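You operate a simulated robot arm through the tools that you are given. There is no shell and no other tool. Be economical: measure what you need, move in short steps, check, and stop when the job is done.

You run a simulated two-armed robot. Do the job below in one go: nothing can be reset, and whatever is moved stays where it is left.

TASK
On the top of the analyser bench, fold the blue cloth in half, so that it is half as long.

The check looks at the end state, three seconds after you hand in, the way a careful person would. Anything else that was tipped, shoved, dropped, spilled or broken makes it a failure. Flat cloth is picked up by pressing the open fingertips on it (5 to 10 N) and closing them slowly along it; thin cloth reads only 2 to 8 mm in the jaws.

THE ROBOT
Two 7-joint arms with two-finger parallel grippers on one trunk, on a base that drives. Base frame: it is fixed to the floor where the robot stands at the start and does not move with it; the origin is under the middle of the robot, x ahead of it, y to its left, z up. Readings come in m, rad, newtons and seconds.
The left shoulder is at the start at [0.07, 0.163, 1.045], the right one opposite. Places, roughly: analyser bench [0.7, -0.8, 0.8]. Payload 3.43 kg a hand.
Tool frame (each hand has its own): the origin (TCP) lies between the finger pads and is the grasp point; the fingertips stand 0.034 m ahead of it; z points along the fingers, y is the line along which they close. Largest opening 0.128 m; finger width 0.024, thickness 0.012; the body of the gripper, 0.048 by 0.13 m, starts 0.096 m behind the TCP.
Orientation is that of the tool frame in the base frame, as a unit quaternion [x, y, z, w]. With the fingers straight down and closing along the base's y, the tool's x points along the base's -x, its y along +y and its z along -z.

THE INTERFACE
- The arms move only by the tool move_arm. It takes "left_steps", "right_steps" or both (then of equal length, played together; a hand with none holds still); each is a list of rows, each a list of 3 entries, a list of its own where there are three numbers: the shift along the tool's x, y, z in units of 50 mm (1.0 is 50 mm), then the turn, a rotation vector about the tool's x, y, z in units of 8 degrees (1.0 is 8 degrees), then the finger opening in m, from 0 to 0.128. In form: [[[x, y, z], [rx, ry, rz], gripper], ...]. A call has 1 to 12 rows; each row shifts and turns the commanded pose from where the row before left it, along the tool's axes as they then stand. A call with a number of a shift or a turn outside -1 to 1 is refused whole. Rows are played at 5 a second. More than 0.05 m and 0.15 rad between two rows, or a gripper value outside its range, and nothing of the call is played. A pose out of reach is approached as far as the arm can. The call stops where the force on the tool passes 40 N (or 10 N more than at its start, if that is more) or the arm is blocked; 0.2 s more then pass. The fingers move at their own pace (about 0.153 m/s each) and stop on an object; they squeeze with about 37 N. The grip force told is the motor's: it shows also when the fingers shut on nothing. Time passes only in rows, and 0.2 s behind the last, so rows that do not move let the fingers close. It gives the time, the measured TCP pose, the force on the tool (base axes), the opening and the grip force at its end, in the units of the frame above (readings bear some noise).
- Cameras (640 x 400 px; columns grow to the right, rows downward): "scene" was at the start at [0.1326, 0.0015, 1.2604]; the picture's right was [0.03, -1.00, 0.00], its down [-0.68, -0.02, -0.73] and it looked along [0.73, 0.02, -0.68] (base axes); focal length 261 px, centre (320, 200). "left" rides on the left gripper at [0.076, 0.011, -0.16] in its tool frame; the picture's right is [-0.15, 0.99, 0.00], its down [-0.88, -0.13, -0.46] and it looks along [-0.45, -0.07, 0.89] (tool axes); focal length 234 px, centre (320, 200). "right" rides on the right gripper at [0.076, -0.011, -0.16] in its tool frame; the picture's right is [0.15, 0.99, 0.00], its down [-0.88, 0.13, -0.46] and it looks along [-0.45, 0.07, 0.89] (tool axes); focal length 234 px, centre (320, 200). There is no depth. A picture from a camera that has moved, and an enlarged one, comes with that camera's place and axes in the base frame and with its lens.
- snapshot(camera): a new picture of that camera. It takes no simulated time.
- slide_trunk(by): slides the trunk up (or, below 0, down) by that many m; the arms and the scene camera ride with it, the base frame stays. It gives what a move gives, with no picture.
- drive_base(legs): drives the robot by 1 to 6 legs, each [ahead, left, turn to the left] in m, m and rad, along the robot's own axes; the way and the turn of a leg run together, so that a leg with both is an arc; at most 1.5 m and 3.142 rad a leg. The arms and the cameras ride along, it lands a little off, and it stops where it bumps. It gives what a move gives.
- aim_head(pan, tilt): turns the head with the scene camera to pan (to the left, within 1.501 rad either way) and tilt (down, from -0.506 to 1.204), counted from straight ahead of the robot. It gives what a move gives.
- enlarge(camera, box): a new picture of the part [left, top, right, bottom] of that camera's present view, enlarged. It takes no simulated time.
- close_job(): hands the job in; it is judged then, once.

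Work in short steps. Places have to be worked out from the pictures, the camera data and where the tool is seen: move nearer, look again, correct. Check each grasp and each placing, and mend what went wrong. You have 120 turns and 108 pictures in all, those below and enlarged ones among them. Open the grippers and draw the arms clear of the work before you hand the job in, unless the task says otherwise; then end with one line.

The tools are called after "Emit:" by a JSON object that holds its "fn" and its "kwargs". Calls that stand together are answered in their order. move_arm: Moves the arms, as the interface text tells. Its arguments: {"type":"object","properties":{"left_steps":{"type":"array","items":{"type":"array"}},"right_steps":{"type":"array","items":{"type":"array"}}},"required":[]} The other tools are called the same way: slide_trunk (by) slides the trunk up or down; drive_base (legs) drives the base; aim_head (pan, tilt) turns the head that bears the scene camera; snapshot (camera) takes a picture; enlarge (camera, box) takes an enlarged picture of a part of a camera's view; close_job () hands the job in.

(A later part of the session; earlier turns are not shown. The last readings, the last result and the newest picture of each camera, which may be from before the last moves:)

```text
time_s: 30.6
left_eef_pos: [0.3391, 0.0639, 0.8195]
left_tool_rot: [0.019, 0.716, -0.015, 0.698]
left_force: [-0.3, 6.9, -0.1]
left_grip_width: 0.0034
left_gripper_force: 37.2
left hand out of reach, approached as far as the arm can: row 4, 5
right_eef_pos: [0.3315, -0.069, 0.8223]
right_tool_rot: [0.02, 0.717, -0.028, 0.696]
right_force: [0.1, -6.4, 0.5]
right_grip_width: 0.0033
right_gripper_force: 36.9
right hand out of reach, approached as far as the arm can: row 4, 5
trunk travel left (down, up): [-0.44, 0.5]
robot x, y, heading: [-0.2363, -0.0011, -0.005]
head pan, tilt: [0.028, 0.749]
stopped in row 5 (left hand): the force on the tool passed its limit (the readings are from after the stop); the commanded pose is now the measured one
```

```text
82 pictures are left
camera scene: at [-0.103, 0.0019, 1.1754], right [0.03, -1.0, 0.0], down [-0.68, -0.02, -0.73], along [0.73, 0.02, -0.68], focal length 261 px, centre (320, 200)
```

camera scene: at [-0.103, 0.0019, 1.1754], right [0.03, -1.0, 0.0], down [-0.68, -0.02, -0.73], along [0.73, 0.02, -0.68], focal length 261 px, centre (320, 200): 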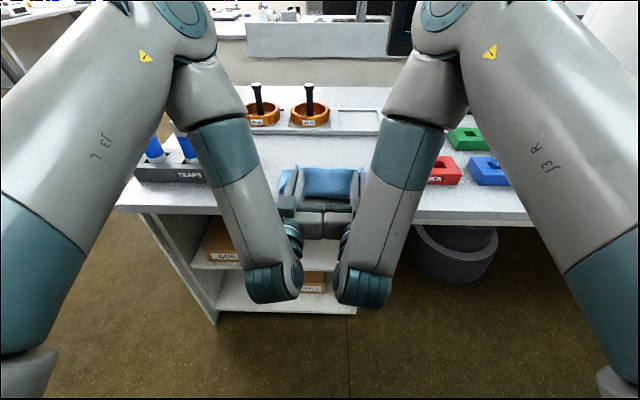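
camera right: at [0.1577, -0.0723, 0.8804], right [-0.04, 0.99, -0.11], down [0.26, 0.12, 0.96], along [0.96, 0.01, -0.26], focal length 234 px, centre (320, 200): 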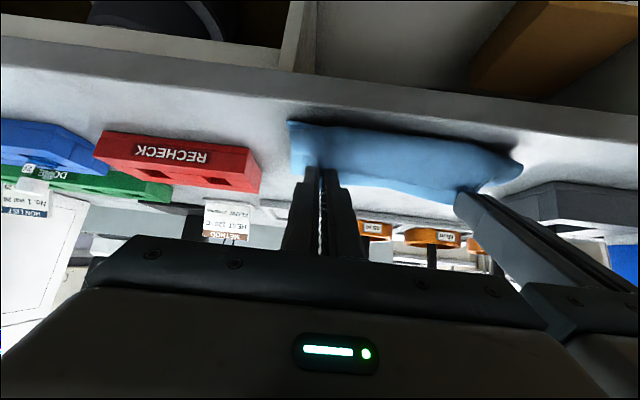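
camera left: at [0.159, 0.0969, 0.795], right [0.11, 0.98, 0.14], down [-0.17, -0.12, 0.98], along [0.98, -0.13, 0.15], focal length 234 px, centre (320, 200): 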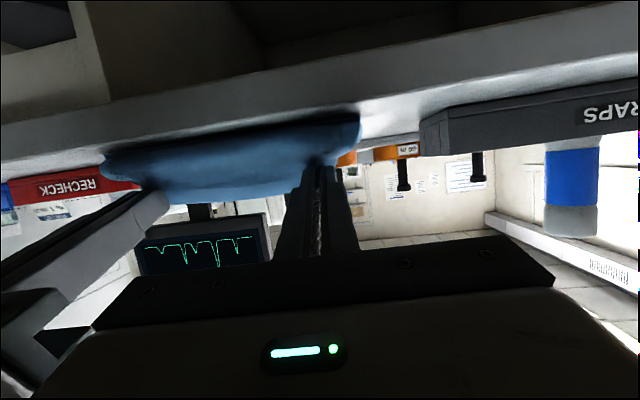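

The arms changed configuration to reach 91° and the grippers are pressing on each other, 0.133 m apart. I separate them by about 10 mm each and check.

Emit:
{"fn": "move_arm", "kwargs": {"left_steps": [[[0, 0.1, 0], [0, 0, 0], 0], [[0, 0.1, 0], [0, 0, 0], 0]], "right_steps": [[[0, -0.1, 0], [0, 0, 0], 0], [[0, -0.1, 0], [0, 0, 0], 0]]}}

Emit:
{"fn": "enlarge", "kwargs": {"camera": "scene", "box": [220, 130, 420, 255]}}

Emit:
{"fn": "snapshot", "kwargs": {"camera": "right"}}

```text
time_s: 31.2
left_eef_pos: [0.3403, 0.0638, 0.8198]
left_tool_rot: [0.018, 0.716, -0.014, 0.698]
left_force: [0.6, 11.6, -0.1]
left_grip_width: 0.0033
left_gripper_force: 36.9
left hand out of reach, approached as far as the arm can: row 1, 2
right_eef_pos: [0.3338, -0.0692, 0.8217]
right_tool_rot: [0.022, 0.716, -0.029, 0.697]
right_force: [-0.6, -11.2, -0.4]
right_grip_width: 0.0035
right_gripper_force: 36.9
right hand out of reach, approached as far as the arm can: row 1, 2
trunk travel left (down, up): [-0.44, 0.5]
robot x, y, heading: [-0.2362, 0.0022, -0.009]
head pan, tilt: [0.028, 0.749]
```

```text
3.20 times, centred on (320, 192) of scene
camera zoom: at [-0.1032, 0.0017, 1.1754], right [0.03, -1.0, 0.0], down [-0.68, -0.02, -0.73], along [0.73, 0.02, -0.68], focal length 836 px, centre (320, 224)
```

zoom: 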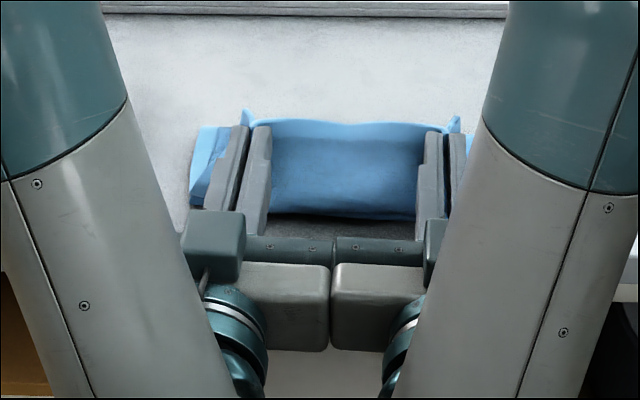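

```text
80 pictures are left
camera right: at [0.1712, -0.0702, 0.7499], right [0.07, 0.99, -0.16], down [-0.42, 0.17, 0.89], along [0.9, 0.01, 0.43], focal length 234 px, centre (320, 200)
```

right: 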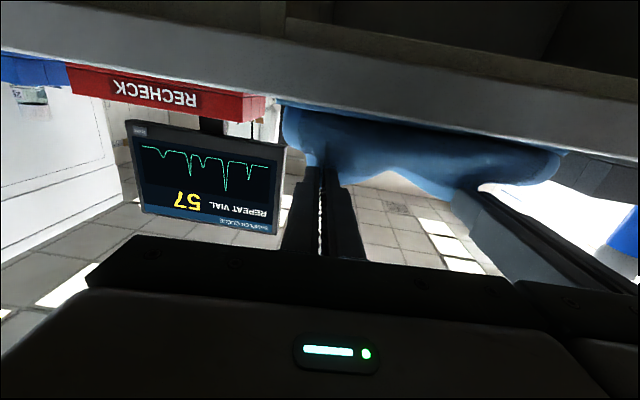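

The gripped hem now stands upright at 91°, which is good enough. I bring it down onto the near edge with trunk and base.

Emit:
{"fn": "slide_trunk", "kwargs": {"by": -0.025}}

Emit:
{"fn": "drive_base", "kwargs": {"legs": [[-0.015, 0, 0]]}}

Emit:
{"fn": "slide_trunk", "kwargs": {"by": -0.012}}

Emit:
{"fn": "enlarge", "kwargs": {"camera": "scene", "box": [220, 130, 420, 255]}}

Emit:
{"fn": "snapshot", "kwargs": {"camera": "right"}}

```text
time_s: 31.9
left_eef_pos: [0.3384, 0.0638, 0.7965]
left_tool_rot: [0.019, 0.716, -0.015, 0.698]
left_force: [1.6, 16.5, -0.1]
left_grip_width: 0.0034
left_gripper_force: 37.1
right_eef_pos: [0.3335, -0.0696, 0.797]
right_tool_rot: [0.022, 0.716, -0.028, 0.697]
right_force: [-0.6, -16.3, -0.1]
right_grip_width: 0.0033
right_gripper_force: 36.7
trunk travel left (down, up): [-0.415, 0.525]
robot x, y, heading: [-0.2362, 0.0026, -0.003]
head pan, tilt: [0.028, 0.749]
```

```text
time_s: 32.7
left_eef_pos: [0.3242, 0.0634, 0.7968]
left_tool_rot: [0.019, 0.716, -0.015, 0.698]
left_force: [-0.5, 21.0, 0.2]
left_grip_width: 0.0034
left_gripper_force: 37.1
right_eef_pos: [0.3179, -0.0687, 0.7966]
right_tool_rot: [0.022, 0.716, -0.028, 0.697]
right_force: [-2.0, -20.7, 0.2]
right_grip_width: 0.0035
right_gripper_force: 36.2
trunk travel left (down, up): [-0.415, 0.525]
robot x, y, heading: [-0.2497, 0.0015, -0.0]
head pan, tilt: [0.028, 0.749]
```

```text
time_s: 33.3
left_eef_pos: [0.3236, 0.0639, 0.7834]
left_tool_rot: [0.018, 0.716, -0.014, 0.697]
left_force: [0.6, 5.9, 2.1]
left_grip_width: 0.0035
left_gripper_force: 36.8
right_eef_pos: [0.3192, -0.0707, 0.7853]
right_tool_rot: [0.021, 0.716, -0.028, 0.697]
right_force: [-0.6, -5.6, 4.3]
right_grip_width: 0.0032
right_gripper_force: 36.6
trunk travel left (down, up): [-0.403, 0.537]
robot x, y, heading: [-0.2488, -0.0007, -0.003]
head pan, tilt: [0.028, 0.749]
```

```text
3.20 times, centred on (320, 192) of scene
camera zoom: at [-0.1184, 0.0018, 1.1386], right [0.03, -1.0, 0.0], down [-0.68, -0.02, -0.73], along [0.73, 0.02, -0.68], focal length 836 px, centre (320, 224)
```

zoom: 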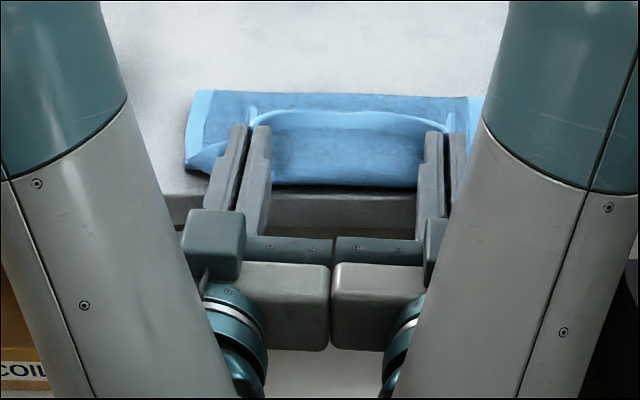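

```text
78 pictures are left
camera right: at [0.1564, -0.0702, 0.7134], right [0.07, 0.99, -0.16], down [-0.42, 0.17, 0.89], along [0.9, 0.01, 0.43], focal length 234 px, centre (320, 200)
```

right: 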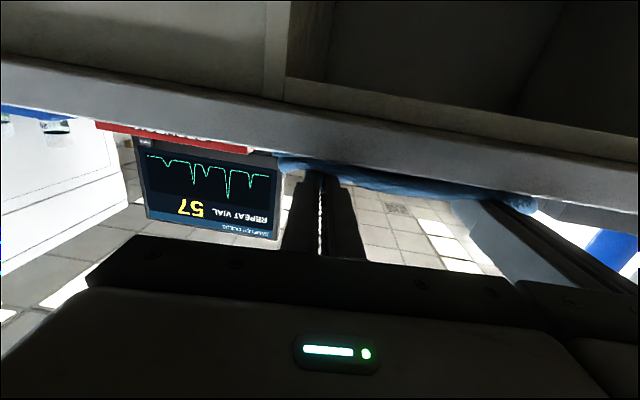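

The top layer is bunched: the fold line sits near x ≈ 0.43 instead of 0.48, so there is slack near the grip. I lift 0.05 m and drive 0.045 m forward so the fold rolls back out, then look.

Emit:
{"fn": "slide_trunk", "kwargs": {"by": 0.05}}

Emit:
{"fn": "drive_base", "kwargs": {"legs": [[0.045, 0, 0]]}}

Emit:
{"fn": "enlarge", "kwargs": {"camera": "scene", "box": [220, 110, 420, 235]}}

Emit:
{"fn": "snapshot", "kwargs": {"camera": "right"}}

```text
time_s: 34.2
left_eef_pos: [0.324, 0.0642, 0.8333]
left_tool_rot: [0.018, 0.716, -0.015, 0.698]
left_force: [0.1, 7.9, 0.0]
left_grip_width: 0.0035
left_gripper_force: 36.6
right_eef_pos: [0.3186, -0.0694, 0.8346]
right_tool_rot: [0.022, 0.716, -0.029, 0.697]
right_force: [-0.4, -7.9, 0.7]
right_grip_width: 0.0032
right_gripper_force: 36.8
trunk travel left (down, up): [-0.453, 0.487]
robot x, y, heading: [-0.252, -0.0034, -0.003]
head pan, tilt: [0.028, 0.749]
```

```text
time_s: 35.1
left_eef_pos: [0.3691, 0.0645, 0.8324]
left_tool_rot: [0.018, 0.717, -0.014, 0.697]
left_force: [0.4, 9.8, 0.0]
left_grip_width: 0.0035
left_gripper_force: 37.0
right_eef_pos: [0.3639, -0.069, 0.8343]
right_tool_rot: [0.021, 0.717, -0.028, 0.697]
right_force: [-0.9, -9.5, -1.3]
right_grip_width: 0.0034
right_gripper_force: 37.3
trunk travel left (down, up): [-0.453, 0.487]
robot x, y, heading: [-0.2055, -0.0011, -0.005]
head pan, tilt: [0.028, 0.749]
```

```text
3.20 times, centred on (320, 172) of scene
camera zoom: at [-0.0717, 0.0018, 1.1882], right [0.03, -1.0, 0.0], down [-0.68, -0.02, -0.73], along [0.73, 0.02, -0.68], focal length 836 px, centre (320, 288)
```

zoom: 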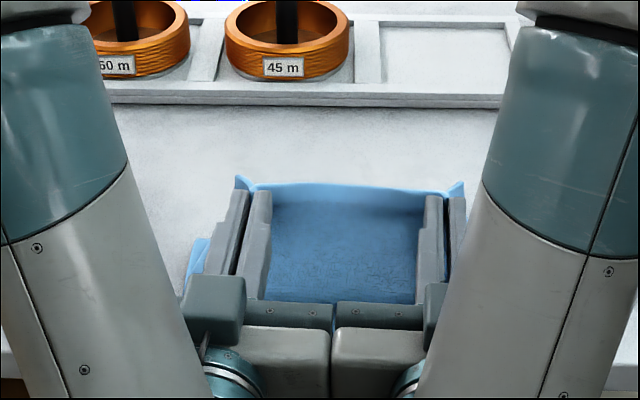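

```text
76 pictures are left
camera right: at [0.202, -0.07, 0.7621], right [0.06, 0.99, -0.16], down [-0.42, 0.17, 0.89], along [0.91, 0.01, 0.42], focal length 234 px, centre (320, 200)
```

right: 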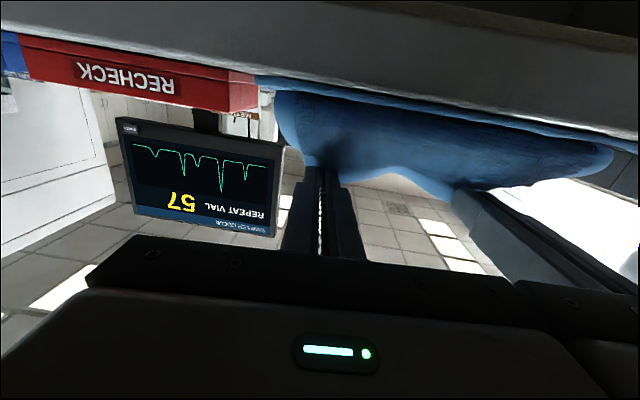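

The sheet now rises cleanly from the bench. I push another 0.04 m forward so that more of the bottom layer lies down toward the right fold line.

Emit:
{"fn": "drive_base", "kwargs": {"legs": [[0.04, 0, 0]]}}

Emit:
{"fn": "snapshot", "kwargs": {"camera": "right"}}

Emit:
{"fn": "enlarge", "kwargs": {"camera": "scene", "box": [220, 110, 420, 235]}}

```text
time_s: 36.0
left_eef_pos: [0.409, 0.0652, 0.8323]
left_tool_rot: [0.018, 0.716, -0.014, 0.697]
left_force: [-0.1, 3.4, 0.6]
left_grip_width: 0.0035
left_gripper_force: 36.5
right_eef_pos: [0.4041, -0.0698, 0.833]
right_tool_rot: [0.021, 0.717, -0.028, 0.696]
right_force: [1.5, -3.5, 0.2]
right_grip_width: 0.0037
right_gripper_force: 37.0
trunk travel left (down, up): [-0.453, 0.487]
robot x, y, heading: [-0.166, -0.0006, -0.002]
head pan, tilt: [0.028, 0.749]
```

```text
75 pictures are left
camera right: at [0.2415, -0.0701, 0.7621], right [0.06, 0.99, -0.16], down [-0.42, 0.17, 0.89], along [0.91, 0.01, 0.42], focal length 234 px, centre (320, 200)
```

right: 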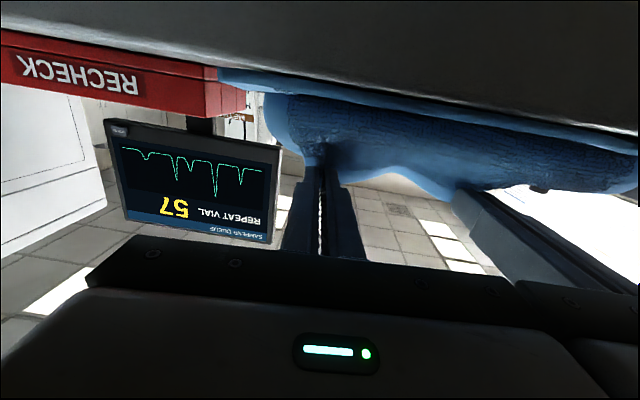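

```text
3.20 times, centred on (320, 172) of scene
camera zoom: at [-0.0322, 0.0018, 1.1882], right [0.03, -1.0, 0.0], down [-0.68, -0.02, -0.73], along [0.73, 0.02, -0.68], focal length 836 px, centre (320, 288)
```

zoom: 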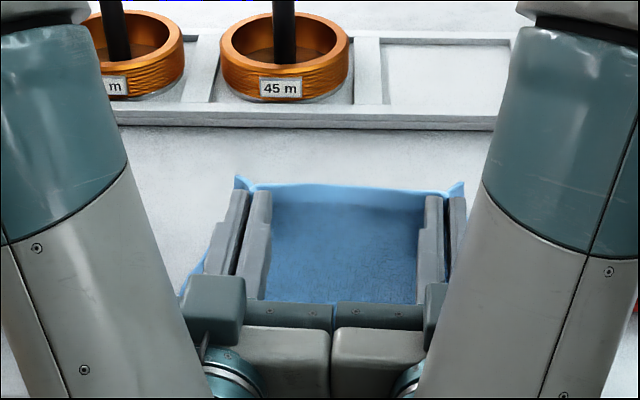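

The bottom layer lies flat with its near edge in place. Now I lay the top layer back and down in alternating small steps.

Emit:
{"fn": "drive_base", "kwargs": {"legs": [[-0.025, 0, 0]]}}

Emit:
{"fn": "slide_trunk", "kwargs": {"by": -0.02}}

Emit:
{"fn": "drive_base", "kwargs": {"legs": [[-0.025, 0, 0]]}}

Emit:
{"fn": "slide_trunk", "kwargs": {"by": -0.015}}

Emit:
{"fn": "drive_base", "kwargs": {"legs": [[-0.02, 0, 0]]}}

Emit:
{"fn": "enlarge", "kwargs": {"camera": "scene", "box": [220, 130, 420, 255]}}

Emit:
{"fn": "snapshot", "kwargs": {"camera": "right"}}

```text
time_s: 36.8
left_eef_pos: [0.3829, 0.0646, 0.8333]
left_tool_rot: [0.018, 0.716, -0.014, 0.698]
left_force: [-1.4, 1.7, -0.3]
left_grip_width: 0.0037
left_gripper_force: 37.3
right_eef_pos: [0.377, -0.068, 0.8352]
right_tool_rot: [0.022, 0.716, -0.029, 0.697]
right_force: [0.8, -2.0, -0.4]
right_grip_width: 0.0034
right_gripper_force: 37.2
trunk travel left (down, up): [-0.453, 0.487]
robot x, y, heading: [-0.1919, 0.0018, 0.002]
head pan, tilt: [0.028, 0.749]
```

```text
time_s: 37.5
left_eef_pos: [0.384, 0.0658, 0.8139]
left_tool_rot: [0.018, 0.716, -0.014, 0.698]
left_force: [-0.3, 0.8, -0.2]
left_grip_width: 0.0036
left_gripper_force: 36.8
right_eef_pos: [0.378, -0.0707, 0.8139]
right_tool_rot: [0.021, 0.716, -0.029, 0.697]
right_force: [0.9, -1.5, -0.9]
right_grip_width: 0.0034
right_gripper_force: 37.8
trunk travel left (down, up): [-0.433, 0.507]
robot x, y, heading: [-0.1899, 0.0025, 0.001]
head pan, tilt: [0.028, 0.749]
```

```text
time_s: 38.3
left_eef_pos: [0.359, 0.0639, 0.8136]
left_tool_rot: [0.019, 0.715, -0.015, 0.699]
left_force: [-0.2, 1.2, -0.2]
left_grip_width: 0.0035
left_gripper_force: 37.0
right_eef_pos: [0.3522, -0.0683, 0.815]
right_tool_rot: [0.021, 0.716, -0.028, 0.698]
right_force: [0.6, -0.2, -0.4]
right_grip_width: 0.0035
right_gripper_force: 37.1
trunk travel left (down, up): [-0.433, 0.507]
robot x, y, heading: [-0.2137, -0.0059, 0.001]
head pan, tilt: [0.028, 0.749]
```

```text
time_s: 38.9
left_eef_pos: [0.3568, 0.0636, 0.7995]
left_tool_rot: [0.017, 0.716, -0.013, 0.698]
left_force: [0.4, 0.6, 0.2]
left_grip_width: 0.0034
left_gripper_force: 36.9
right_eef_pos: [0.3532, -0.0684, 0.801]
right_tool_rot: [0.021, 0.717, -0.028, 0.697]
right_force: [-0.1, -0.9, 0.9]
right_grip_width: 0.0035
right_gripper_force: 37.1
trunk travel left (down, up): [-0.418, 0.522]
robot x, y, heading: [-0.2138, 0.0001, 0.001]
head pan, tilt: [0.028, 0.749]
```

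```text
time_s: 39.7
left_eef_pos: [0.3396, 0.0634, 0.7992]
left_tool_rot: [0.018, 0.715, -0.014, 0.698]
left_force: [-0.5, 1.8, 0.5]
left_grip_width: 0.0032
left_gripper_force: 37.0
right_eef_pos: [0.3325, -0.0692, 0.8006]
right_tool_rot: [0.02, 0.717, -0.028, 0.697]
right_force: [-0.9, -0.2, 0.3]
right_grip_width: 0.0034
right_gripper_force: 36.6
trunk travel left (down, up): [-0.418, 0.522]
robot x, y, heading: [-0.242, 0.0017, 0.003]
head pan, tilt: [0.028, 0.749]
```

```text
3.20 times, centred on (320, 192) of scene
camera zoom: at [-0.1039, 0.002, 1.1535], right [0.03, -1.0, 0.0], down [-0.68, -0.02, -0.73], along [0.73, 0.02, -0.68], focal length 836 px, centre (320, 224)
```

zoom: 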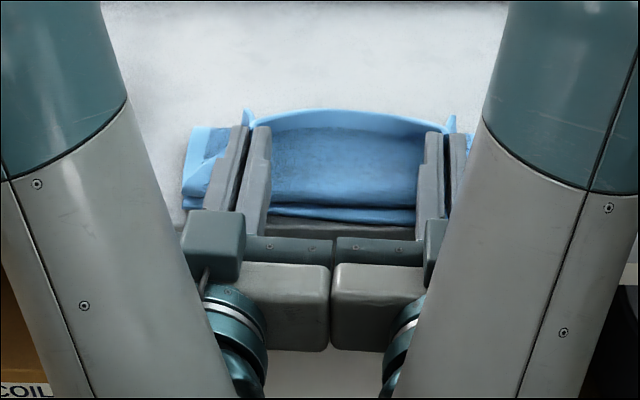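

```text
72 pictures are left
camera right: at [0.171, -0.0698, 0.7282], right [0.07, 0.99, -0.16], down [-0.42, 0.17, 0.89], along [0.9, 0.01, 0.43], focal length 234 px, centre (320, 200)
```

right: 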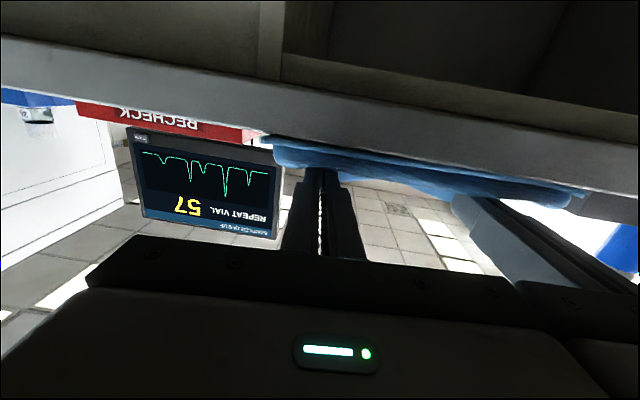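

I look closer at the left side to understand the layers before releasing.

Emit:
{"fn": "enlarge", "kwargs": {"camera": "scene", "box": [270, 155, 320, 205]}}

Emit:
{"fn": "enlarge", "kwargs": {"camera": "scene", "box": [340, 155, 390, 205]}}

Emit:
{"fn": "enlarge", "kwargs": {"camera": "right", "box": [240, 110, 600, 230]}}

```text
8.00 times, centred on (295, 180) of scene
camera zoom: at [-0.1039, 0.002, 1.1535], right [0.03, -1.0, 0.0], down [-0.68, -0.02, -0.73], along [0.73, 0.02, -0.68], focal length 2091 px, centre (520, 360)
```

zoom: 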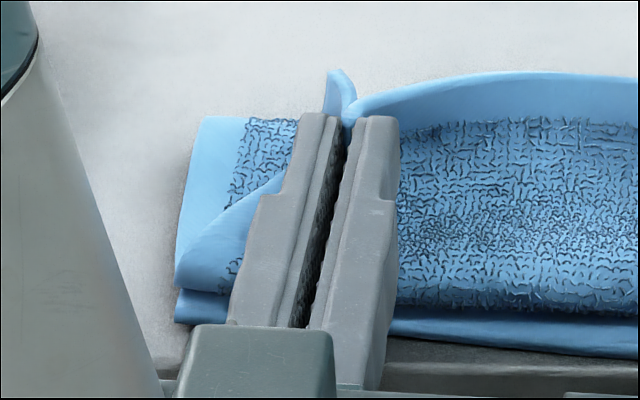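

```text
8.00 times, centred on (365, 180) of scene
camera zoom: at [-0.1039, 0.002, 1.1535], right [0.03, -1.0, 0.0], down [-0.68, -0.02, -0.73], along [0.73, 0.02, -0.68], focal length 2091 px, centre (-40, 360)
```

zoom: 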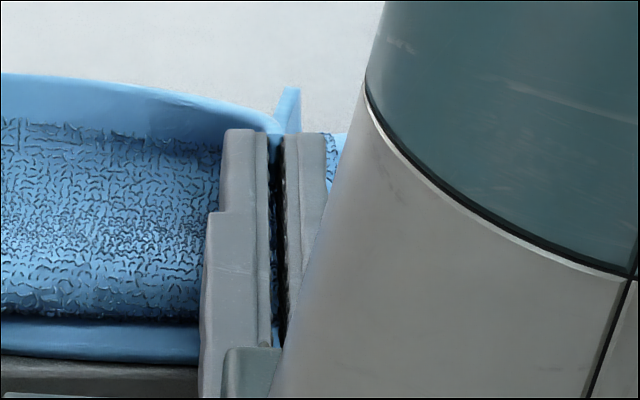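

```text
1.78 times, centred on (420, 170) of right
camera zoom: at [0.171, -0.0698, 0.7282], right [0.07, 0.99, -0.16], down [-0.42, 0.17, 0.89], along [0.9, 0.01, 0.43], focal length 416 px, centre (142, 253)
```

zoom: 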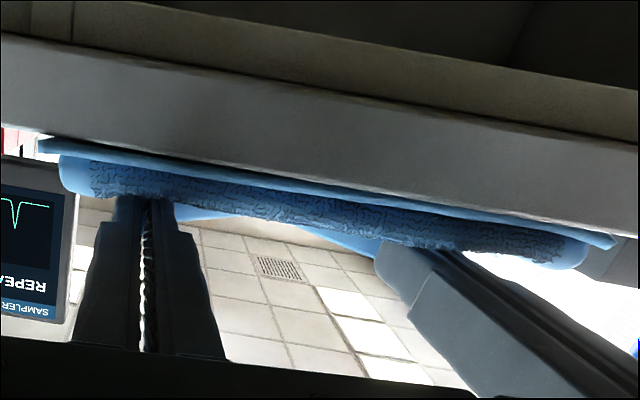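

The layers are now clear. The bottom layer's near edge has shifted to x ≈ 0.325, the fold is at about 0.43, and the top layer has about 5 cm of slack turned up as a lip. I lift high and go forward to straighten the top sheet and unroll the fold, then lay it again along a taut arc.

Emit:
{"fn": "slide_trunk", "kwargs": {"by": 0.05}}

Emit:
{"fn": "drive_base", "kwargs": {"legs": [[0.05, 0, 0]]}}

Emit:
{"fn": "slide_trunk", "kwargs": {"by": 0.04}}

Emit:
{"fn": "drive_base", "kwargs": {"legs": [[0.05, 0, 0]]}}

Emit:
{"fn": "snapshot", "kwargs": {"camera": "right"}}

Emit:
{"fn": "snapshot", "kwargs": {"camera": "scene"}}

```text
time_s: 40.6
left_eef_pos: [0.3404, 0.064, 0.8481]
left_tool_rot: [0.018, 0.716, -0.015, 0.698]
left_force: [-0.2, 1.1, -0.1]
left_grip_width: 0.0033
left_gripper_force: 37.0
right_eef_pos: [0.3337, -0.0687, 0.8482]
right_tool_rot: [0.021, 0.716, -0.028, 0.697]
right_force: [1.2, -1.7, -1.1]
right_grip_width: 0.0035
right_gripper_force: 36.9
trunk travel left (down, up): [-0.468, 0.472]
robot x, y, heading: [-0.2364, 0.0011, 0.001]
head pan, tilt: [0.028, 0.749]
```

```text
time_s: 41.5
left_eef_pos: [0.3896, 0.0639, 0.8477]
left_tool_rot: [0.018, 0.717, -0.014, 0.697]
left_force: [-0.4, -0.1, -1.3]
left_grip_width: 0.0036
left_gripper_force: 36.4
right_eef_pos: [0.3847, -0.0693, 0.848]
right_tool_rot: [0.022, 0.717, -0.03, 0.696]
right_force: [0.4, -0.5, -0.5]
right_grip_width: 0.0035
right_gripper_force: 37.1
trunk travel left (down, up): [-0.468, 0.472]
robot x, y, heading: [-0.1858, -0.0036, -0.002]
head pan, tilt: [0.028, 0.749]
```

```text
time_s: 42.4
left_eef_pos: [0.3886, 0.0654, 0.8871]
left_tool_rot: [0.018, 0.716, -0.014, 0.698]
left_force: [0.4, -0.4, 0.1]
left_grip_width: 0.0033
left_gripper_force: 36.7
right_eef_pos: [0.3839, -0.0692, 0.8892]
right_tool_rot: [0.021, 0.716, -0.029, 0.697]
right_force: [0.0, -0.6, 0.9]
right_grip_width: 0.0035
right_gripper_force: 36.8
trunk travel left (down, up): [-0.508, 0.432]
robot x, y, heading: [-0.1845, 0.0011, 0.001]
head pan, tilt: [0.028, 0.749]
```

```text
time_s: 43.3
left_eef_pos: [0.4396, 0.0658, 0.8874]
left_tool_rot: [0.018, 0.717, -0.014, 0.697]
left_force: [0.6, 0.9, 0.4]
left_grip_width: 0.0033
left_gripper_force: 37.3
right_eef_pos: [0.4324, -0.0696, 0.8886]
right_tool_rot: [0.021, 0.717, -0.028, 0.696]
right_force: [0.0, -0.7, 0.1]
right_grip_width: 0.0035
right_gripper_force: 37.5
trunk travel left (down, up): [-0.508, 0.432]
robot x, y, heading: [-0.1336, 0.0036, 0.005]
head pan, tilt: [0.028, 0.749]
```

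```text
68 pictures are left
camera right: at [0.2714, -0.0699, 0.8171], right [0.06, 0.99, -0.16], down [-0.42, 0.17, 0.89], along [0.91, 0.01, 0.42], focal length 234 px, centre (320, 200)
```

right: 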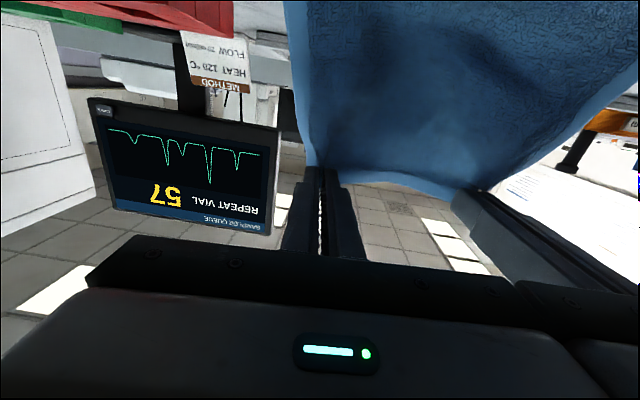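

```text
67 pictures are left
camera scene: at [-0.0024, 0.0019, 1.2432], right [0.03, -1.0, 0.0], down [-0.68, -0.02, -0.73], along [0.73, 0.02, -0.68], focal length 261 px, centre (320, 200)
```

scene: 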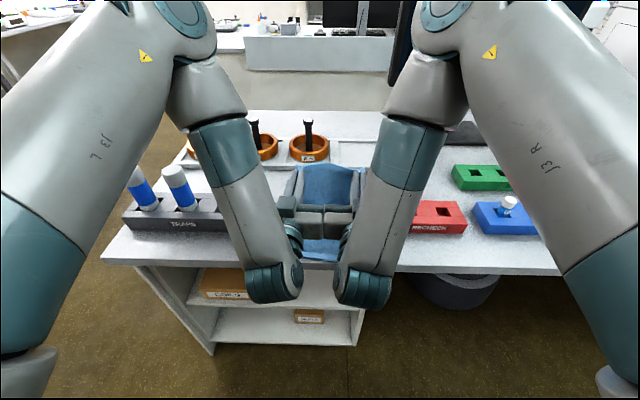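

The sheet is straight now and the near edge lies at x ≈ 0.32, so the fold belongs at about 0.45. I go back and down along a taut arc of 0.12 m radius around that line.

Emit:
{"fn": "drive_base", "kwargs": {"legs": [[-0.055, 0, 0]]}}

Emit:
{"fn": "slide_trunk", "kwargs": {"by": -0.01}}

Emit:
{"fn": "drive_base", "kwargs": {"legs": [[-0.035, 0, 0]]}}

Emit:
{"fn": "slide_trunk", "kwargs": {"by": -0.018}}

Emit:
{"fn": "drive_base", "kwargs": {"legs": [[-0.022, 0, 0]]}}

Emit:
{"fn": "slide_trunk", "kwargs": {"by": -0.02}}

Emit:
{"fn": "enlarge", "kwargs": {"camera": "scene", "box": [240, 140, 400, 240]}}

Emit:
{"fn": "snapshot", "kwargs": {"camera": "right"}}

```text
time_s: 44.2
left_eef_pos: [0.3817, 0.0641, 0.8891]
left_tool_rot: [0.018, 0.715, -0.014, 0.699]
left_force: [-0.2, 0.3, 0.6]
left_grip_width: 0.0035
left_gripper_force: 36.9
right_eef_pos: [0.3764, -0.07, 0.8909]
right_tool_rot: [0.021, 0.716, -0.028, 0.697]
right_force: [-0.8, -0.4, -0.3]
right_grip_width: 0.0032
right_gripper_force: 36.2
trunk travel left (down, up): [-0.508, 0.432]
robot x, y, heading: [-0.1912, 0.0036, -0.001]
head pan, tilt: [0.028, 0.749]
```

```text
time_s: 44.8
left_eef_pos: [0.3822, 0.0636, 0.8785]
left_tool_rot: [0.018, 0.716, -0.014, 0.698]
left_force: [0.0, 0.8, -0.8]
left_grip_width: 0.0034
left_gripper_force: 36.7
right_eef_pos: [0.3771, -0.0686, 0.8795]
right_tool_rot: [0.021, 0.716, -0.029, 0.697]
right_force: [-0.9, -1.6, -0.1]
right_grip_width: 0.0033
right_gripper_force: 36.8
trunk travel left (down, up): [-0.498, 0.442]
robot x, y, heading: [-0.1917, 0.0028, -0.004]
head pan, tilt: [0.028, 0.749]
```

```text
time_s: 45.7
left_eef_pos: [0.3476, 0.0652, 0.8792]
left_tool_rot: [0.018, 0.716, -0.014, 0.698]
left_force: [-0.8, 0.7, -0.8]
left_grip_width: 0.0033
left_gripper_force: 37.2
right_eef_pos: [0.3421, -0.0692, 0.8808]
right_tool_rot: [0.021, 0.716, -0.028, 0.697]
right_force: [-0.3, -0.4, 0.2]
right_grip_width: 0.0035
right_gripper_force: 37.3
trunk travel left (down, up): [-0.498, 0.442]
robot x, y, heading: [-0.226, 0.001, -0.003]
head pan, tilt: [0.028, 0.749]
```

```text
time_s: 46.3
left_eef_pos: [0.3483, 0.0632, 0.8607]
left_tool_rot: [0.019, 0.716, -0.015, 0.698]
left_force: [0.7, 0.3, -0.5]
left_grip_width: 0.0034
left_gripper_force: 37.1
right_eef_pos: [0.3423, -0.0694, 0.861]
right_tool_rot: [0.02, 0.716, -0.028, 0.697]
right_force: [0.3, -0.6, -0.4]
right_grip_width: 0.0033
right_gripper_force: 37.1
trunk travel left (down, up): [-0.48, 0.46]
robot x, y, heading: [-0.2222, 0.0035, -0.001]
head pan, tilt: [0.028, 0.749]
```

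```text
time_s: 47.1
left_eef_pos: [0.3268, 0.0632, 0.8594]
left_tool_rot: [0.019, 0.716, -0.015, 0.698]
left_force: [0.4, 0.7, 0.1]
left_grip_width: 0.0035
left_gripper_force: 37.6
right_eef_pos: [0.3211, -0.0693, 0.8613]
right_tool_rot: [0.021, 0.716, -0.029, 0.697]
right_force: [-0.9, -0.8, 0.1]
right_grip_width: 0.0035
right_gripper_force: 36.8
trunk travel left (down, up): [-0.48, 0.46]
robot x, y, heading: [-0.2438, 0.0034, -0.003]
head pan, tilt: [0.028, 0.749]
```

```text
time_s: 47.8
left_eef_pos: [0.3264, 0.0656, 0.8411]
left_tool_rot: [0.02, 0.716, -0.016, 0.698]
left_force: [0.1, 0.6, -0.4]
left_grip_width: 0.0031
left_gripper_force: 36.8
right_eef_pos: [0.3214, -0.0705, 0.842]
right_tool_rot: [0.022, 0.716, -0.029, 0.697]
right_force: [0.7, -0.6, -0.7]
right_grip_width: 0.0031
right_gripper_force: 37.1
trunk travel left (down, up): [-0.46, 0.48]
robot x, y, heading: [-0.2443, 0.0034, 0.0]
head pan, tilt: [0.028, 0.749]
```

```text
4.00 times, centred on (320, 190) of scene
camera zoom: at [-0.1153, 0.002, 1.1955], right [0.03, -1.0, 0.0], down [-0.68, -0.02, -0.73], along [0.73, 0.02, -0.68], focal length 1046 px, centre (320, 240)
```

zoom: 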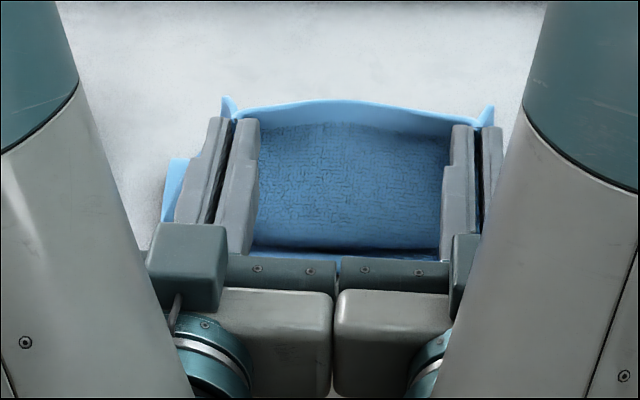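

```text
65 pictures are left
camera right: at [0.1592, -0.0701, 0.7698], right [0.07, 0.99, -0.16], down [-0.42, 0.17, 0.89], along [0.9, 0.01, 0.43], focal length 234 px, centre (320, 200)
```

right: 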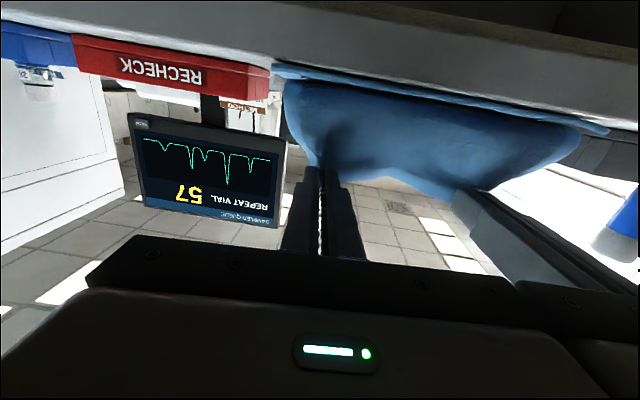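

The sheet still sags: the fold stays at about 0.43 because I never went far enough forward to unroll it. I lift to about 0.13 m and carry the edge well past the fold so more bottom layer lies down.

Emit:
{"fn": "slide_trunk", "kwargs": {"by": 0.055}}

Emit:
{"fn": "drive_base", "kwargs": {"legs": [[0.1, 0, 0]]}}

Emit:
{"fn": "drive_base", "kwargs": {"legs": [[0.07, 0, 0]]}}

Emit:
{"fn": "snapshot", "kwargs": {"camera": "scene"}}

Emit:
{"fn": "snapshot", "kwargs": {"camera": "left"}}

```text
time_s: 48.8
left_eef_pos: [0.3278, 0.0649, 0.8954]
left_tool_rot: [0.019, 0.716, -0.015, 0.697]
left_force: [0.2, -0.4, 0.3]
left_grip_width: 0.0032
left_gripper_force: 37.0
right_eef_pos: [0.3225, -0.0701, 0.8974]
right_tool_rot: [0.022, 0.716, -0.029, 0.697]
right_force: [-0.4, -1.5, 0.1]
right_grip_width: 0.0036
right_gripper_force: 36.6
trunk travel left (down, up): [-0.515, 0.425]
robot x, y, heading: [-0.245, -0.0018, -0.001]
head pan, tilt: [0.028, 0.749]
```

```text
time_s: 49.9
left_eef_pos: [0.4274, 0.0645, 0.8953]
left_tool_rot: [0.018, 0.717, -0.014, 0.697]
left_force: [0.0, -0.6, -0.3]
left_grip_width: 0.0035
left_gripper_force: 37.4
right_eef_pos: [0.4209, -0.0697, 0.8965]
right_tool_rot: [0.021, 0.717, -0.029, 0.696]
right_force: [1.0, 0.2, 0.5]
right_grip_width: 0.0035
right_gripper_force: 37.3
trunk travel left (down, up): [-0.515, 0.425]
robot x, y, heading: [-0.1525, -0.0018, -0.005]
head pan, tilt: [0.028, 0.749]
```

```text
time_s: 50.9
left_eef_pos: [0.4962, 0.0649, 0.8942]
left_tool_rot: [0.02, 0.717, -0.016, 0.697]
left_force: [0.2, -0.1, -0.3]
left_grip_width: 0.0036
left_gripper_force: 37.2
right_eef_pos: [0.4903, -0.0699, 0.8954]
right_tool_rot: [0.022, 0.717, -0.029, 0.696]
right_force: [0.9, -0.7, -0.2]
right_grip_width: 0.0034
right_gripper_force: 37.1
trunk travel left (down, up): [-0.515, 0.425]
robot x, y, heading: [-0.0782, 0.0035, -0.007]
head pan, tilt: [0.028, 0.749]
```

```text
64 pictures are left
camera scene: at [0.0548, 0.0018, 1.2502], right [0.03, -1.0, 0.0], down [-0.68, -0.02, -0.73], along [0.73, 0.02, -0.68], focal length 261 px, centre (320, 200)
```

scene: 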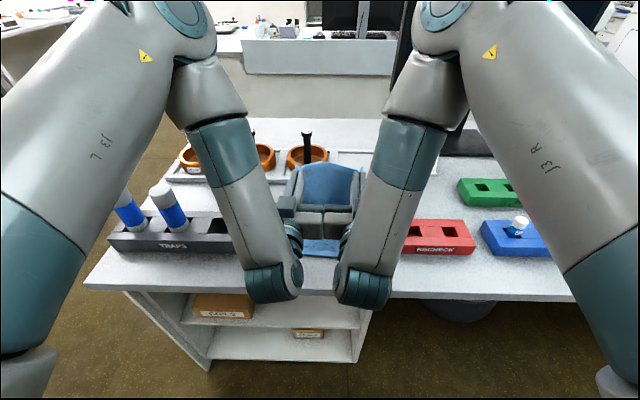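

```text
63 pictures are left
camera left: at [0.3352, 0.0839, 0.8233], right [0.05, 0.99, 0.15], down [-0.44, -0.11, 0.89], along [0.9, -0.11, 0.43], focal length 234 px, centre (320, 200)
```

left: 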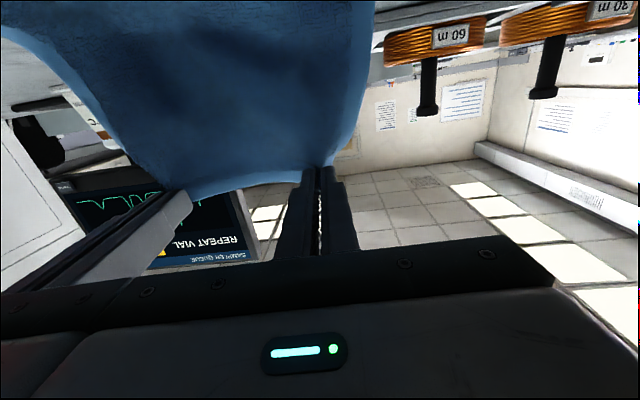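

The near edge now seems to be at about x ≈ 0.39, so the cloth was drawn forward. I look closer.

Emit:
{"fn": "enlarge", "kwargs": {"camera": "scene", "box": [240, 150, 420, 300]}}

Emit:
{"fn": "snapshot", "kwargs": {"camera": "right"}}

```text
2.67 times, centred on (330, 225) of scene
camera zoom: at [0.0548, 0.0018, 1.2502], right [0.03, -1.0, 0.0], down [-0.68, -0.02, -0.73], along [0.73, 0.02, -0.68], focal length 697 px, centre (293, 133)
```

zoom: 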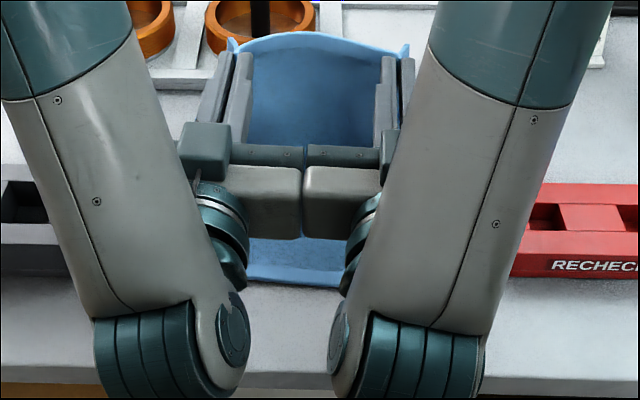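

```text
61 pictures are left
camera right: at [0.3284, -0.0705, 0.8241], right [0.07, 0.99, -0.16], down [-0.42, 0.17, 0.89], along [0.91, 0.01, 0.42], focal length 234 px, centre (320, 200)
```

right: 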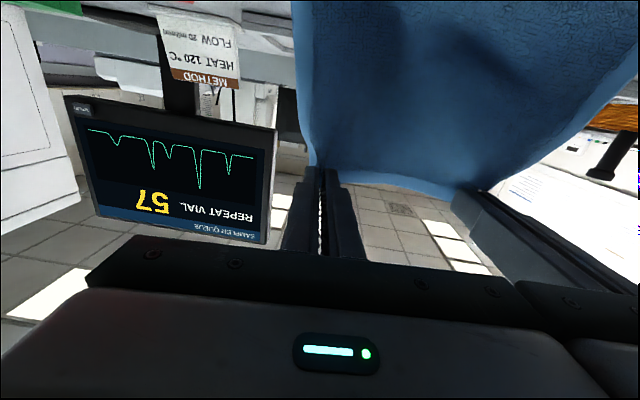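

The cloth was drawn forward flat, so the near edge is now at about 0.395 and the sheet is taut. The target fold is about 0.525. I lower a bit to lay the fold line down, then follow the taut arc back.

Emit:
{"fn": "slide_trunk", "kwargs": {"by": -0.03}}

Emit:
{"fn": "drive_base", "kwargs": {"legs": [[-0.042, 0, 0]]}}

Emit:
{"fn": "slide_trunk", "kwargs": {"by": 0.01}}

Emit:
{"fn": "drive_base", "kwargs": {"legs": [[-0.02, 0, 0]]}}

Emit:
{"fn": "snapshot", "kwargs": {"camera": "right"}}

Emit:
{"fn": "enlarge", "kwargs": {"camera": "scene", "box": [240, 150, 420, 300]}}

```text
time_s: 51.7
left_eef_pos: [0.4953, 0.0641, 0.8645]
left_tool_rot: [0.019, 0.716, -0.015, 0.697]
left_force: [0.9, 0.2, -0.4]
left_grip_width: 0.0034
left_gripper_force: 37.2
right_eef_pos: [0.49, -0.0689, 0.8662]
right_tool_rot: [0.021, 0.716, -0.029, 0.697]
right_force: [0.1, -0.3, 0.2]
right_grip_width: 0.0034
right_gripper_force: 37.0
trunk travel left (down, up): [-0.485, 0.455]
robot x, y, heading: [-0.0781, 0.0003, 0.0]
head pan, tilt: [0.028, 0.749]
```

```text
time_s: 52.5
left_eef_pos: [0.4524, 0.0632, 0.865]
left_tool_rot: [0.019, 0.715, -0.015, 0.699]
left_force: [-0.8, 0.8, 0.1]
left_grip_width: 0.0034
left_gripper_force: 36.7
right_eef_pos: [0.4471, -0.07, 0.8666]
right_tool_rot: [0.021, 0.716, -0.028, 0.697]
right_force: [0.1, -0.7, 0.5]
right_grip_width: 0.0035
right_gripper_force: 37.5
trunk travel left (down, up): [-0.485, 0.455]
robot x, y, heading: [-0.1186, -0.0022, -0.001]
head pan, tilt: [0.028, 0.749]
```

```text
time_s: 53.1
left_eef_pos: [0.454, 0.0642, 0.8749]
left_tool_rot: [0.018, 0.716, -0.015, 0.698]
left_force: [-0.5, 0.1, -0.1]
left_grip_width: 0.0032
left_gripper_force: 37.7
right_eef_pos: [0.4478, -0.0701, 0.8769]
right_tool_rot: [0.022, 0.716, -0.029, 0.697]
right_force: [0.4, 0.0, -0.1]
right_grip_width: 0.0033
right_gripper_force: 37.4
trunk travel left (down, up): [-0.495, 0.445]
robot x, y, heading: [-0.1188, 0.0017, -0.003]
head pan, tilt: [0.028, 0.749]
```

```text
time_s: 53.9
left_eef_pos: [0.4324, 0.0641, 0.8754]
left_tool_rot: [0.019, 0.716, -0.015, 0.697]
left_force: [0.3, -0.1, 0.6]
left_grip_width: 0.0032
left_gripper_force: 36.8
right_eef_pos: [0.4278, -0.0695, 0.8765]
right_tool_rot: [0.022, 0.716, -0.029, 0.697]
right_force: [-0.5, -0.4, 0.6]
right_grip_width: 0.0033
right_gripper_force: 36.5
trunk travel left (down, up): [-0.495, 0.445]
robot x, y, heading: [-0.1413, 0.0016, -0.001]
head pan, tilt: [0.028, 0.749]
```

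```text
60 pictures are left
camera right: at [0.266, -0.0705, 0.8048], right [0.07, 0.99, -0.16], down [-0.42, 0.17, 0.89], along [0.9, 0.01, 0.43], focal length 234 px, centre (320, 200)
```

right: 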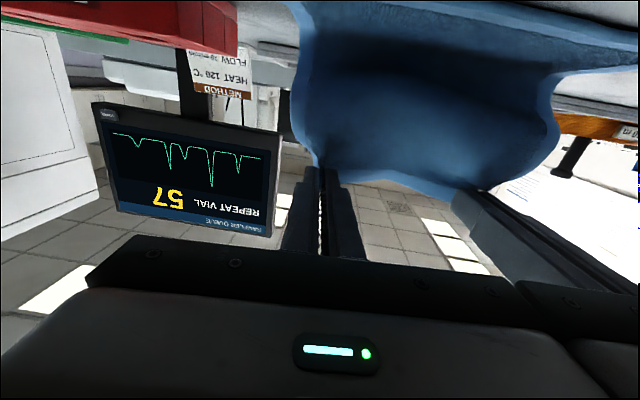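

```text
2.67 times, centred on (330, 225) of scene
camera zoom: at [-0.0085, 0.0018, 1.2304], right [0.03, -1.0, 0.0], down [-0.68, -0.02, -0.73], along [0.73, 0.02, -0.68], focal length 697 px, centre (293, 133)
```

zoom: 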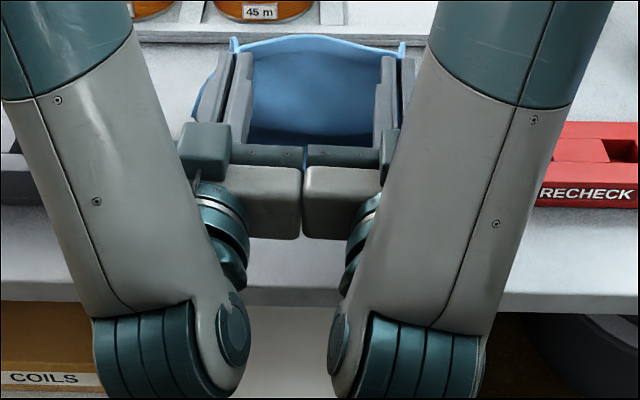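

The wrist view shows a proper C-shaped fold now. I continue down the arc.

Emit:
{"fn": "drive_base", "kwargs": {"legs": [[-0.03, 0, 0]]}}

Emit:
{"fn": "slide_trunk", "kwargs": {"by": -0.03}}

Emit:
{"fn": "drive_base", "kwargs": {"legs": [[-0.017, 0, 0]]}}

Emit:
{"fn": "slide_trunk", "kwargs": {"by": -0.026}}

Emit:
{"fn": "snapshot", "kwargs": {"camera": "right"}}

Emit:
{"fn": "enlarge", "kwargs": {"camera": "scene", "box": [240, 130, 400, 230]}}

```text
time_s: 54.8
left_eef_pos: [0.4046, 0.0638, 0.8758]
left_tool_rot: [0.018, 0.716, -0.014, 0.698]
left_force: [-0.4, -0.3, 0.7]
left_grip_width: 0.0033
left_gripper_force: 37.2
right_eef_pos: [0.3994, -0.0697, 0.877]
right_tool_rot: [0.021, 0.716, -0.028, 0.697]
right_force: [-0.4, -1.5, -0.5]
right_grip_width: 0.0032
right_gripper_force: 37.4
trunk travel left (down, up): [-0.495, 0.445]
robot x, y, heading: [-0.17, 0.0004, -0.002]
head pan, tilt: [0.028, 0.749]
```

```text
time_s: 55.5
left_eef_pos: [0.4044, 0.0642, 0.8449]
left_tool_rot: [0.018, 0.716, -0.014, 0.698]
left_force: [0.5, 0.7, 0.3]
left_grip_width: 0.0035
left_gripper_force: 37.4
right_eef_pos: [0.3999, -0.0697, 0.8479]
right_tool_rot: [0.021, 0.716, -0.029, 0.697]
right_force: [0.7, -0.2, -0.6]
right_grip_width: 0.0033
right_gripper_force: 36.7
trunk travel left (down, up): [-0.465, 0.475]
robot x, y, heading: [-0.1666, 0.0013, -0.001]
head pan, tilt: [0.028, 0.749]
```

```text
time_s: 56.3
left_eef_pos: [0.3877, 0.064, 0.8445]
left_tool_rot: [0.019, 0.716, -0.015, 0.698]
left_force: [0.6, 0.6, 0.8]
left_grip_width: 0.0035
left_gripper_force: 36.8
right_eef_pos: [0.3818, -0.0706, 0.8467]
right_tool_rot: [0.021, 0.717, -0.029, 0.697]
right_force: [0.0, -0.7, -0.5]
right_grip_width: 0.0034
right_gripper_force: 37.3
trunk travel left (down, up): [-0.465, 0.475]
robot x, y, heading: [-0.188, -0.0003, 0.001]
head pan, tilt: [0.028, 0.749]
```

```text
time_s: 57.0
left_eef_pos: [0.389, 0.0629, 0.819]
left_tool_rot: [0.018, 0.716, -0.014, 0.697]
left_force: [0.6, 0.8, -0.3]
left_grip_width: 0.0033
left_gripper_force: 37.2
right_eef_pos: [0.3825, -0.0697, 0.8207]
right_tool_rot: [0.022, 0.716, -0.03, 0.697]
right_force: [1.3, -0.5, 0.1]
right_grip_width: 0.0036
right_gripper_force: 37.0
trunk travel left (down, up): [-0.439, 0.501]
robot x, y, heading: [-0.1893, 0.0031, -0.005]
head pan, tilt: [0.028, 0.749]
```

```text
58 pictures are left
camera right: at [0.2201, -0.0705, 0.7487], right [0.07, 0.99, -0.16], down [-0.42, 0.17, 0.89], along [0.9, 0.01, 0.43], focal length 234 px, centre (320, 200)
```

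right: 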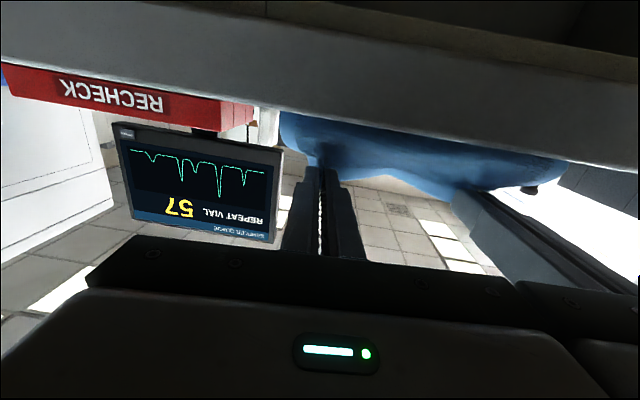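

```text
4.00 times, centred on (320, 180) of scene
camera zoom: at [-0.0543, 0.0019, 1.1744], right [0.03, -1.0, 0.0], down [-0.68, -0.02, -0.73], along [0.73, 0.02, -0.68], focal length 1046 px, centre (320, 280)
```

zoom: 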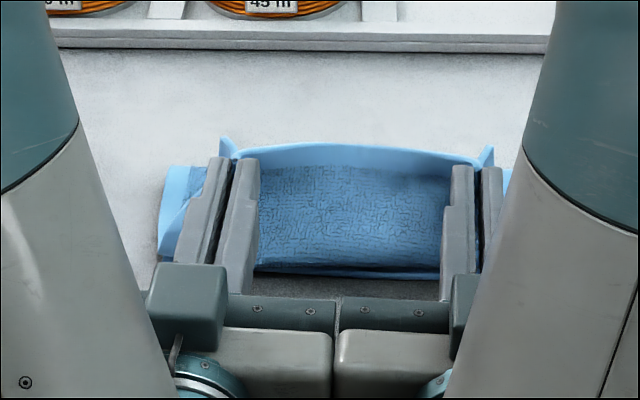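

The fold again settled about 2.5 cm too near (0.50, with the near edge at 0.395), because the bottom layer was not laid out far enough before coming back. I go forward high until nearly taut, then lower while moving forward so the loop bulges ahead, and check.

Emit:
{"fn": "slide_trunk", "kwargs": {"by": 0.065}}

Emit:
{"fn": "drive_base", "kwargs": {"legs": [[0.11, 0, 0]]}}

Emit:
{"fn": "slide_trunk", "kwargs": {"by": -0.025}}

Emit:
{"fn": "drive_base", "kwargs": {"legs": [[0.03, 0, 0]]}}

Emit:
{"fn": "slide_trunk", "kwargs": {"by": -0.03}}

Emit:
{"fn": "snapshot", "kwargs": {"camera": "right"}}

Emit:
{"fn": "enlarge", "kwargs": {"camera": "scene", "box": [220, 150, 420, 300]}}

```text
time_s: 58.0
left_eef_pos: [0.3891, 0.0635, 0.8838]
left_tool_rot: [0.018, 0.717, -0.014, 0.697]
left_force: [0.3, 0.9, -1.0]
left_grip_width: 0.0032
left_gripper_force: 36.6
right_eef_pos: [0.3827, -0.0699, 0.8852]
right_tool_rot: [0.022, 0.717, -0.029, 0.697]
right_force: [-0.4, 0.1, 0.0]
right_grip_width: 0.0033
right_gripper_force: 37.6
trunk travel left (down, up): [-0.504, 0.436]
robot x, y, heading: [-0.186, -0.0008, -0.003]
head pan, tilt: [0.028, 0.749]
```

```text
time_s: 59.2
left_eef_pos: [0.4996, 0.0628, 0.8847]
left_tool_rot: [0.019, 0.717, -0.015, 0.697]
left_force: [0.7, -0.8, -0.8]
left_grip_width: 0.0036
left_gripper_force: 36.9
right_eef_pos: [0.4928, -0.0714, 0.8849]
right_tool_rot: [0.022, 0.717, -0.03, 0.697]
right_force: [1.2, -0.4, -0.5]
right_grip_width: 0.0032
right_gripper_force: 37.0
trunk travel left (down, up): [-0.504, 0.436]
robot x, y, heading: [-0.0792, 0.0042, -0.001]
head pan, tilt: [0.028, 0.749]
```

```text
time_s: 60.0
left_eef_pos: [0.4986, 0.0627, 0.8598]
left_tool_rot: [0.019, 0.716, -0.016, 0.698]
left_force: [0.3, 0.9, 0.0]
left_grip_width: 0.0034
left_gripper_force: 36.9
right_eef_pos: [0.4924, -0.0711, 0.8608]
right_tool_rot: [0.022, 0.716, -0.03, 0.697]
right_force: [-0.4, -0.5, -0.5]
right_grip_width: 0.0033
right_gripper_force: 37.4
trunk travel left (down, up): [-0.479, 0.461]
robot x, y, heading: [-0.0766, -0.0005, -0.004]
head pan, tilt: [0.028, 0.749]
```

```text
time_s: 60.8
left_eef_pos: [0.5279, 0.0623, 0.8592]
left_tool_rot: [0.02, 0.717, -0.016, 0.697]
left_force: [-0.1, -0.6, -0.8]
left_grip_width: 0.0037
left_gripper_force: 37.0
right_eef_pos: [0.5238, -0.071, 0.8604]
right_tool_rot: [0.021, 0.717, -0.029, 0.696]
right_force: [1.4, -1.9, -0.1]
right_grip_width: 0.0034
right_gripper_force: 36.9
trunk travel left (down, up): [-0.479, 0.461]
robot x, y, heading: [-0.0446, 0.0012, -0.008]
head pan, tilt: [0.028, 0.749]
```

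```text
time_s: 61.2
left_eef_pos: [0.5274, 0.0627, 0.8564]
left_tool_rot: [0.018, 0.713, -0.015, 0.701]
left_force: [-5.3, 1.3, 10.7]
left_grip_width: 0.003
left_gripper_force: 37.0
right_eef_pos: [0.5213, -0.0712, 0.8567]
right_tool_rot: [0.021, 0.715, -0.029, 0.698]
right_force: [-1.4, -1.5, 14.1]
right_grip_width: 0.0033
right_gripper_force: 37.1
trunk travel left (down, up): [-0.472, 0.468]
robot x, y, heading: [-0.0491, 0.0007, -0.005]
head pan, tilt: [0.028, 0.749]
stopped: the force on the tool passed its limit (the readings are from after the stop); the commanded pose is now the measured one
```

```text
56 pictures are left
camera right: at [0.3594, -0.0712, 0.7838], right [0.07, 0.98, -0.16], down [-0.42, 0.17, 0.89], along [0.9, 0.01, 0.43], focal length 234 px, centre (320, 200)
```

right: 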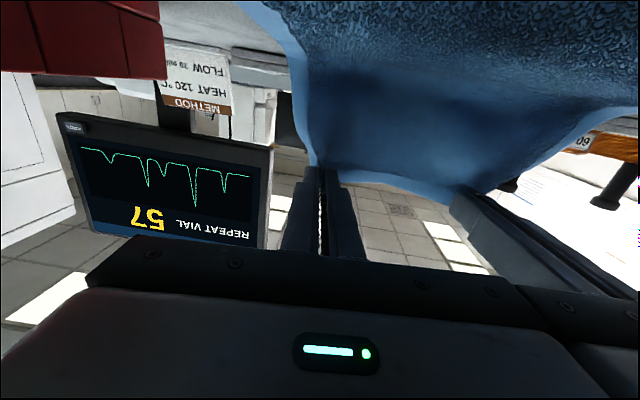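

```text
2.67 times, centred on (320, 225) of scene
camera zoom: at [0.0843, 0.0016, 1.2084], right [0.02, -1.0, 0.0], down [-0.68, -0.02, -0.73], along [0.73, 0.02, -0.68], focal length 697 px, centre (320, 133)
```

zoom: 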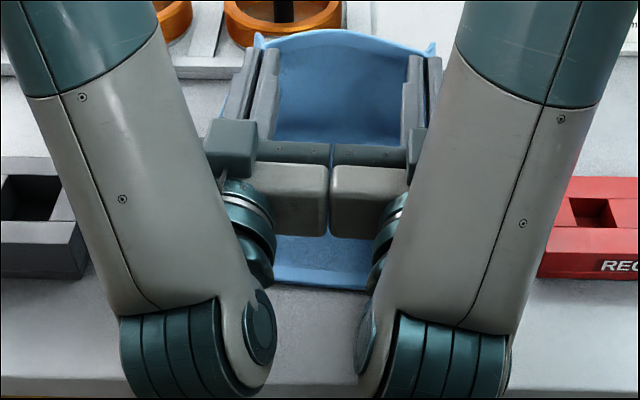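

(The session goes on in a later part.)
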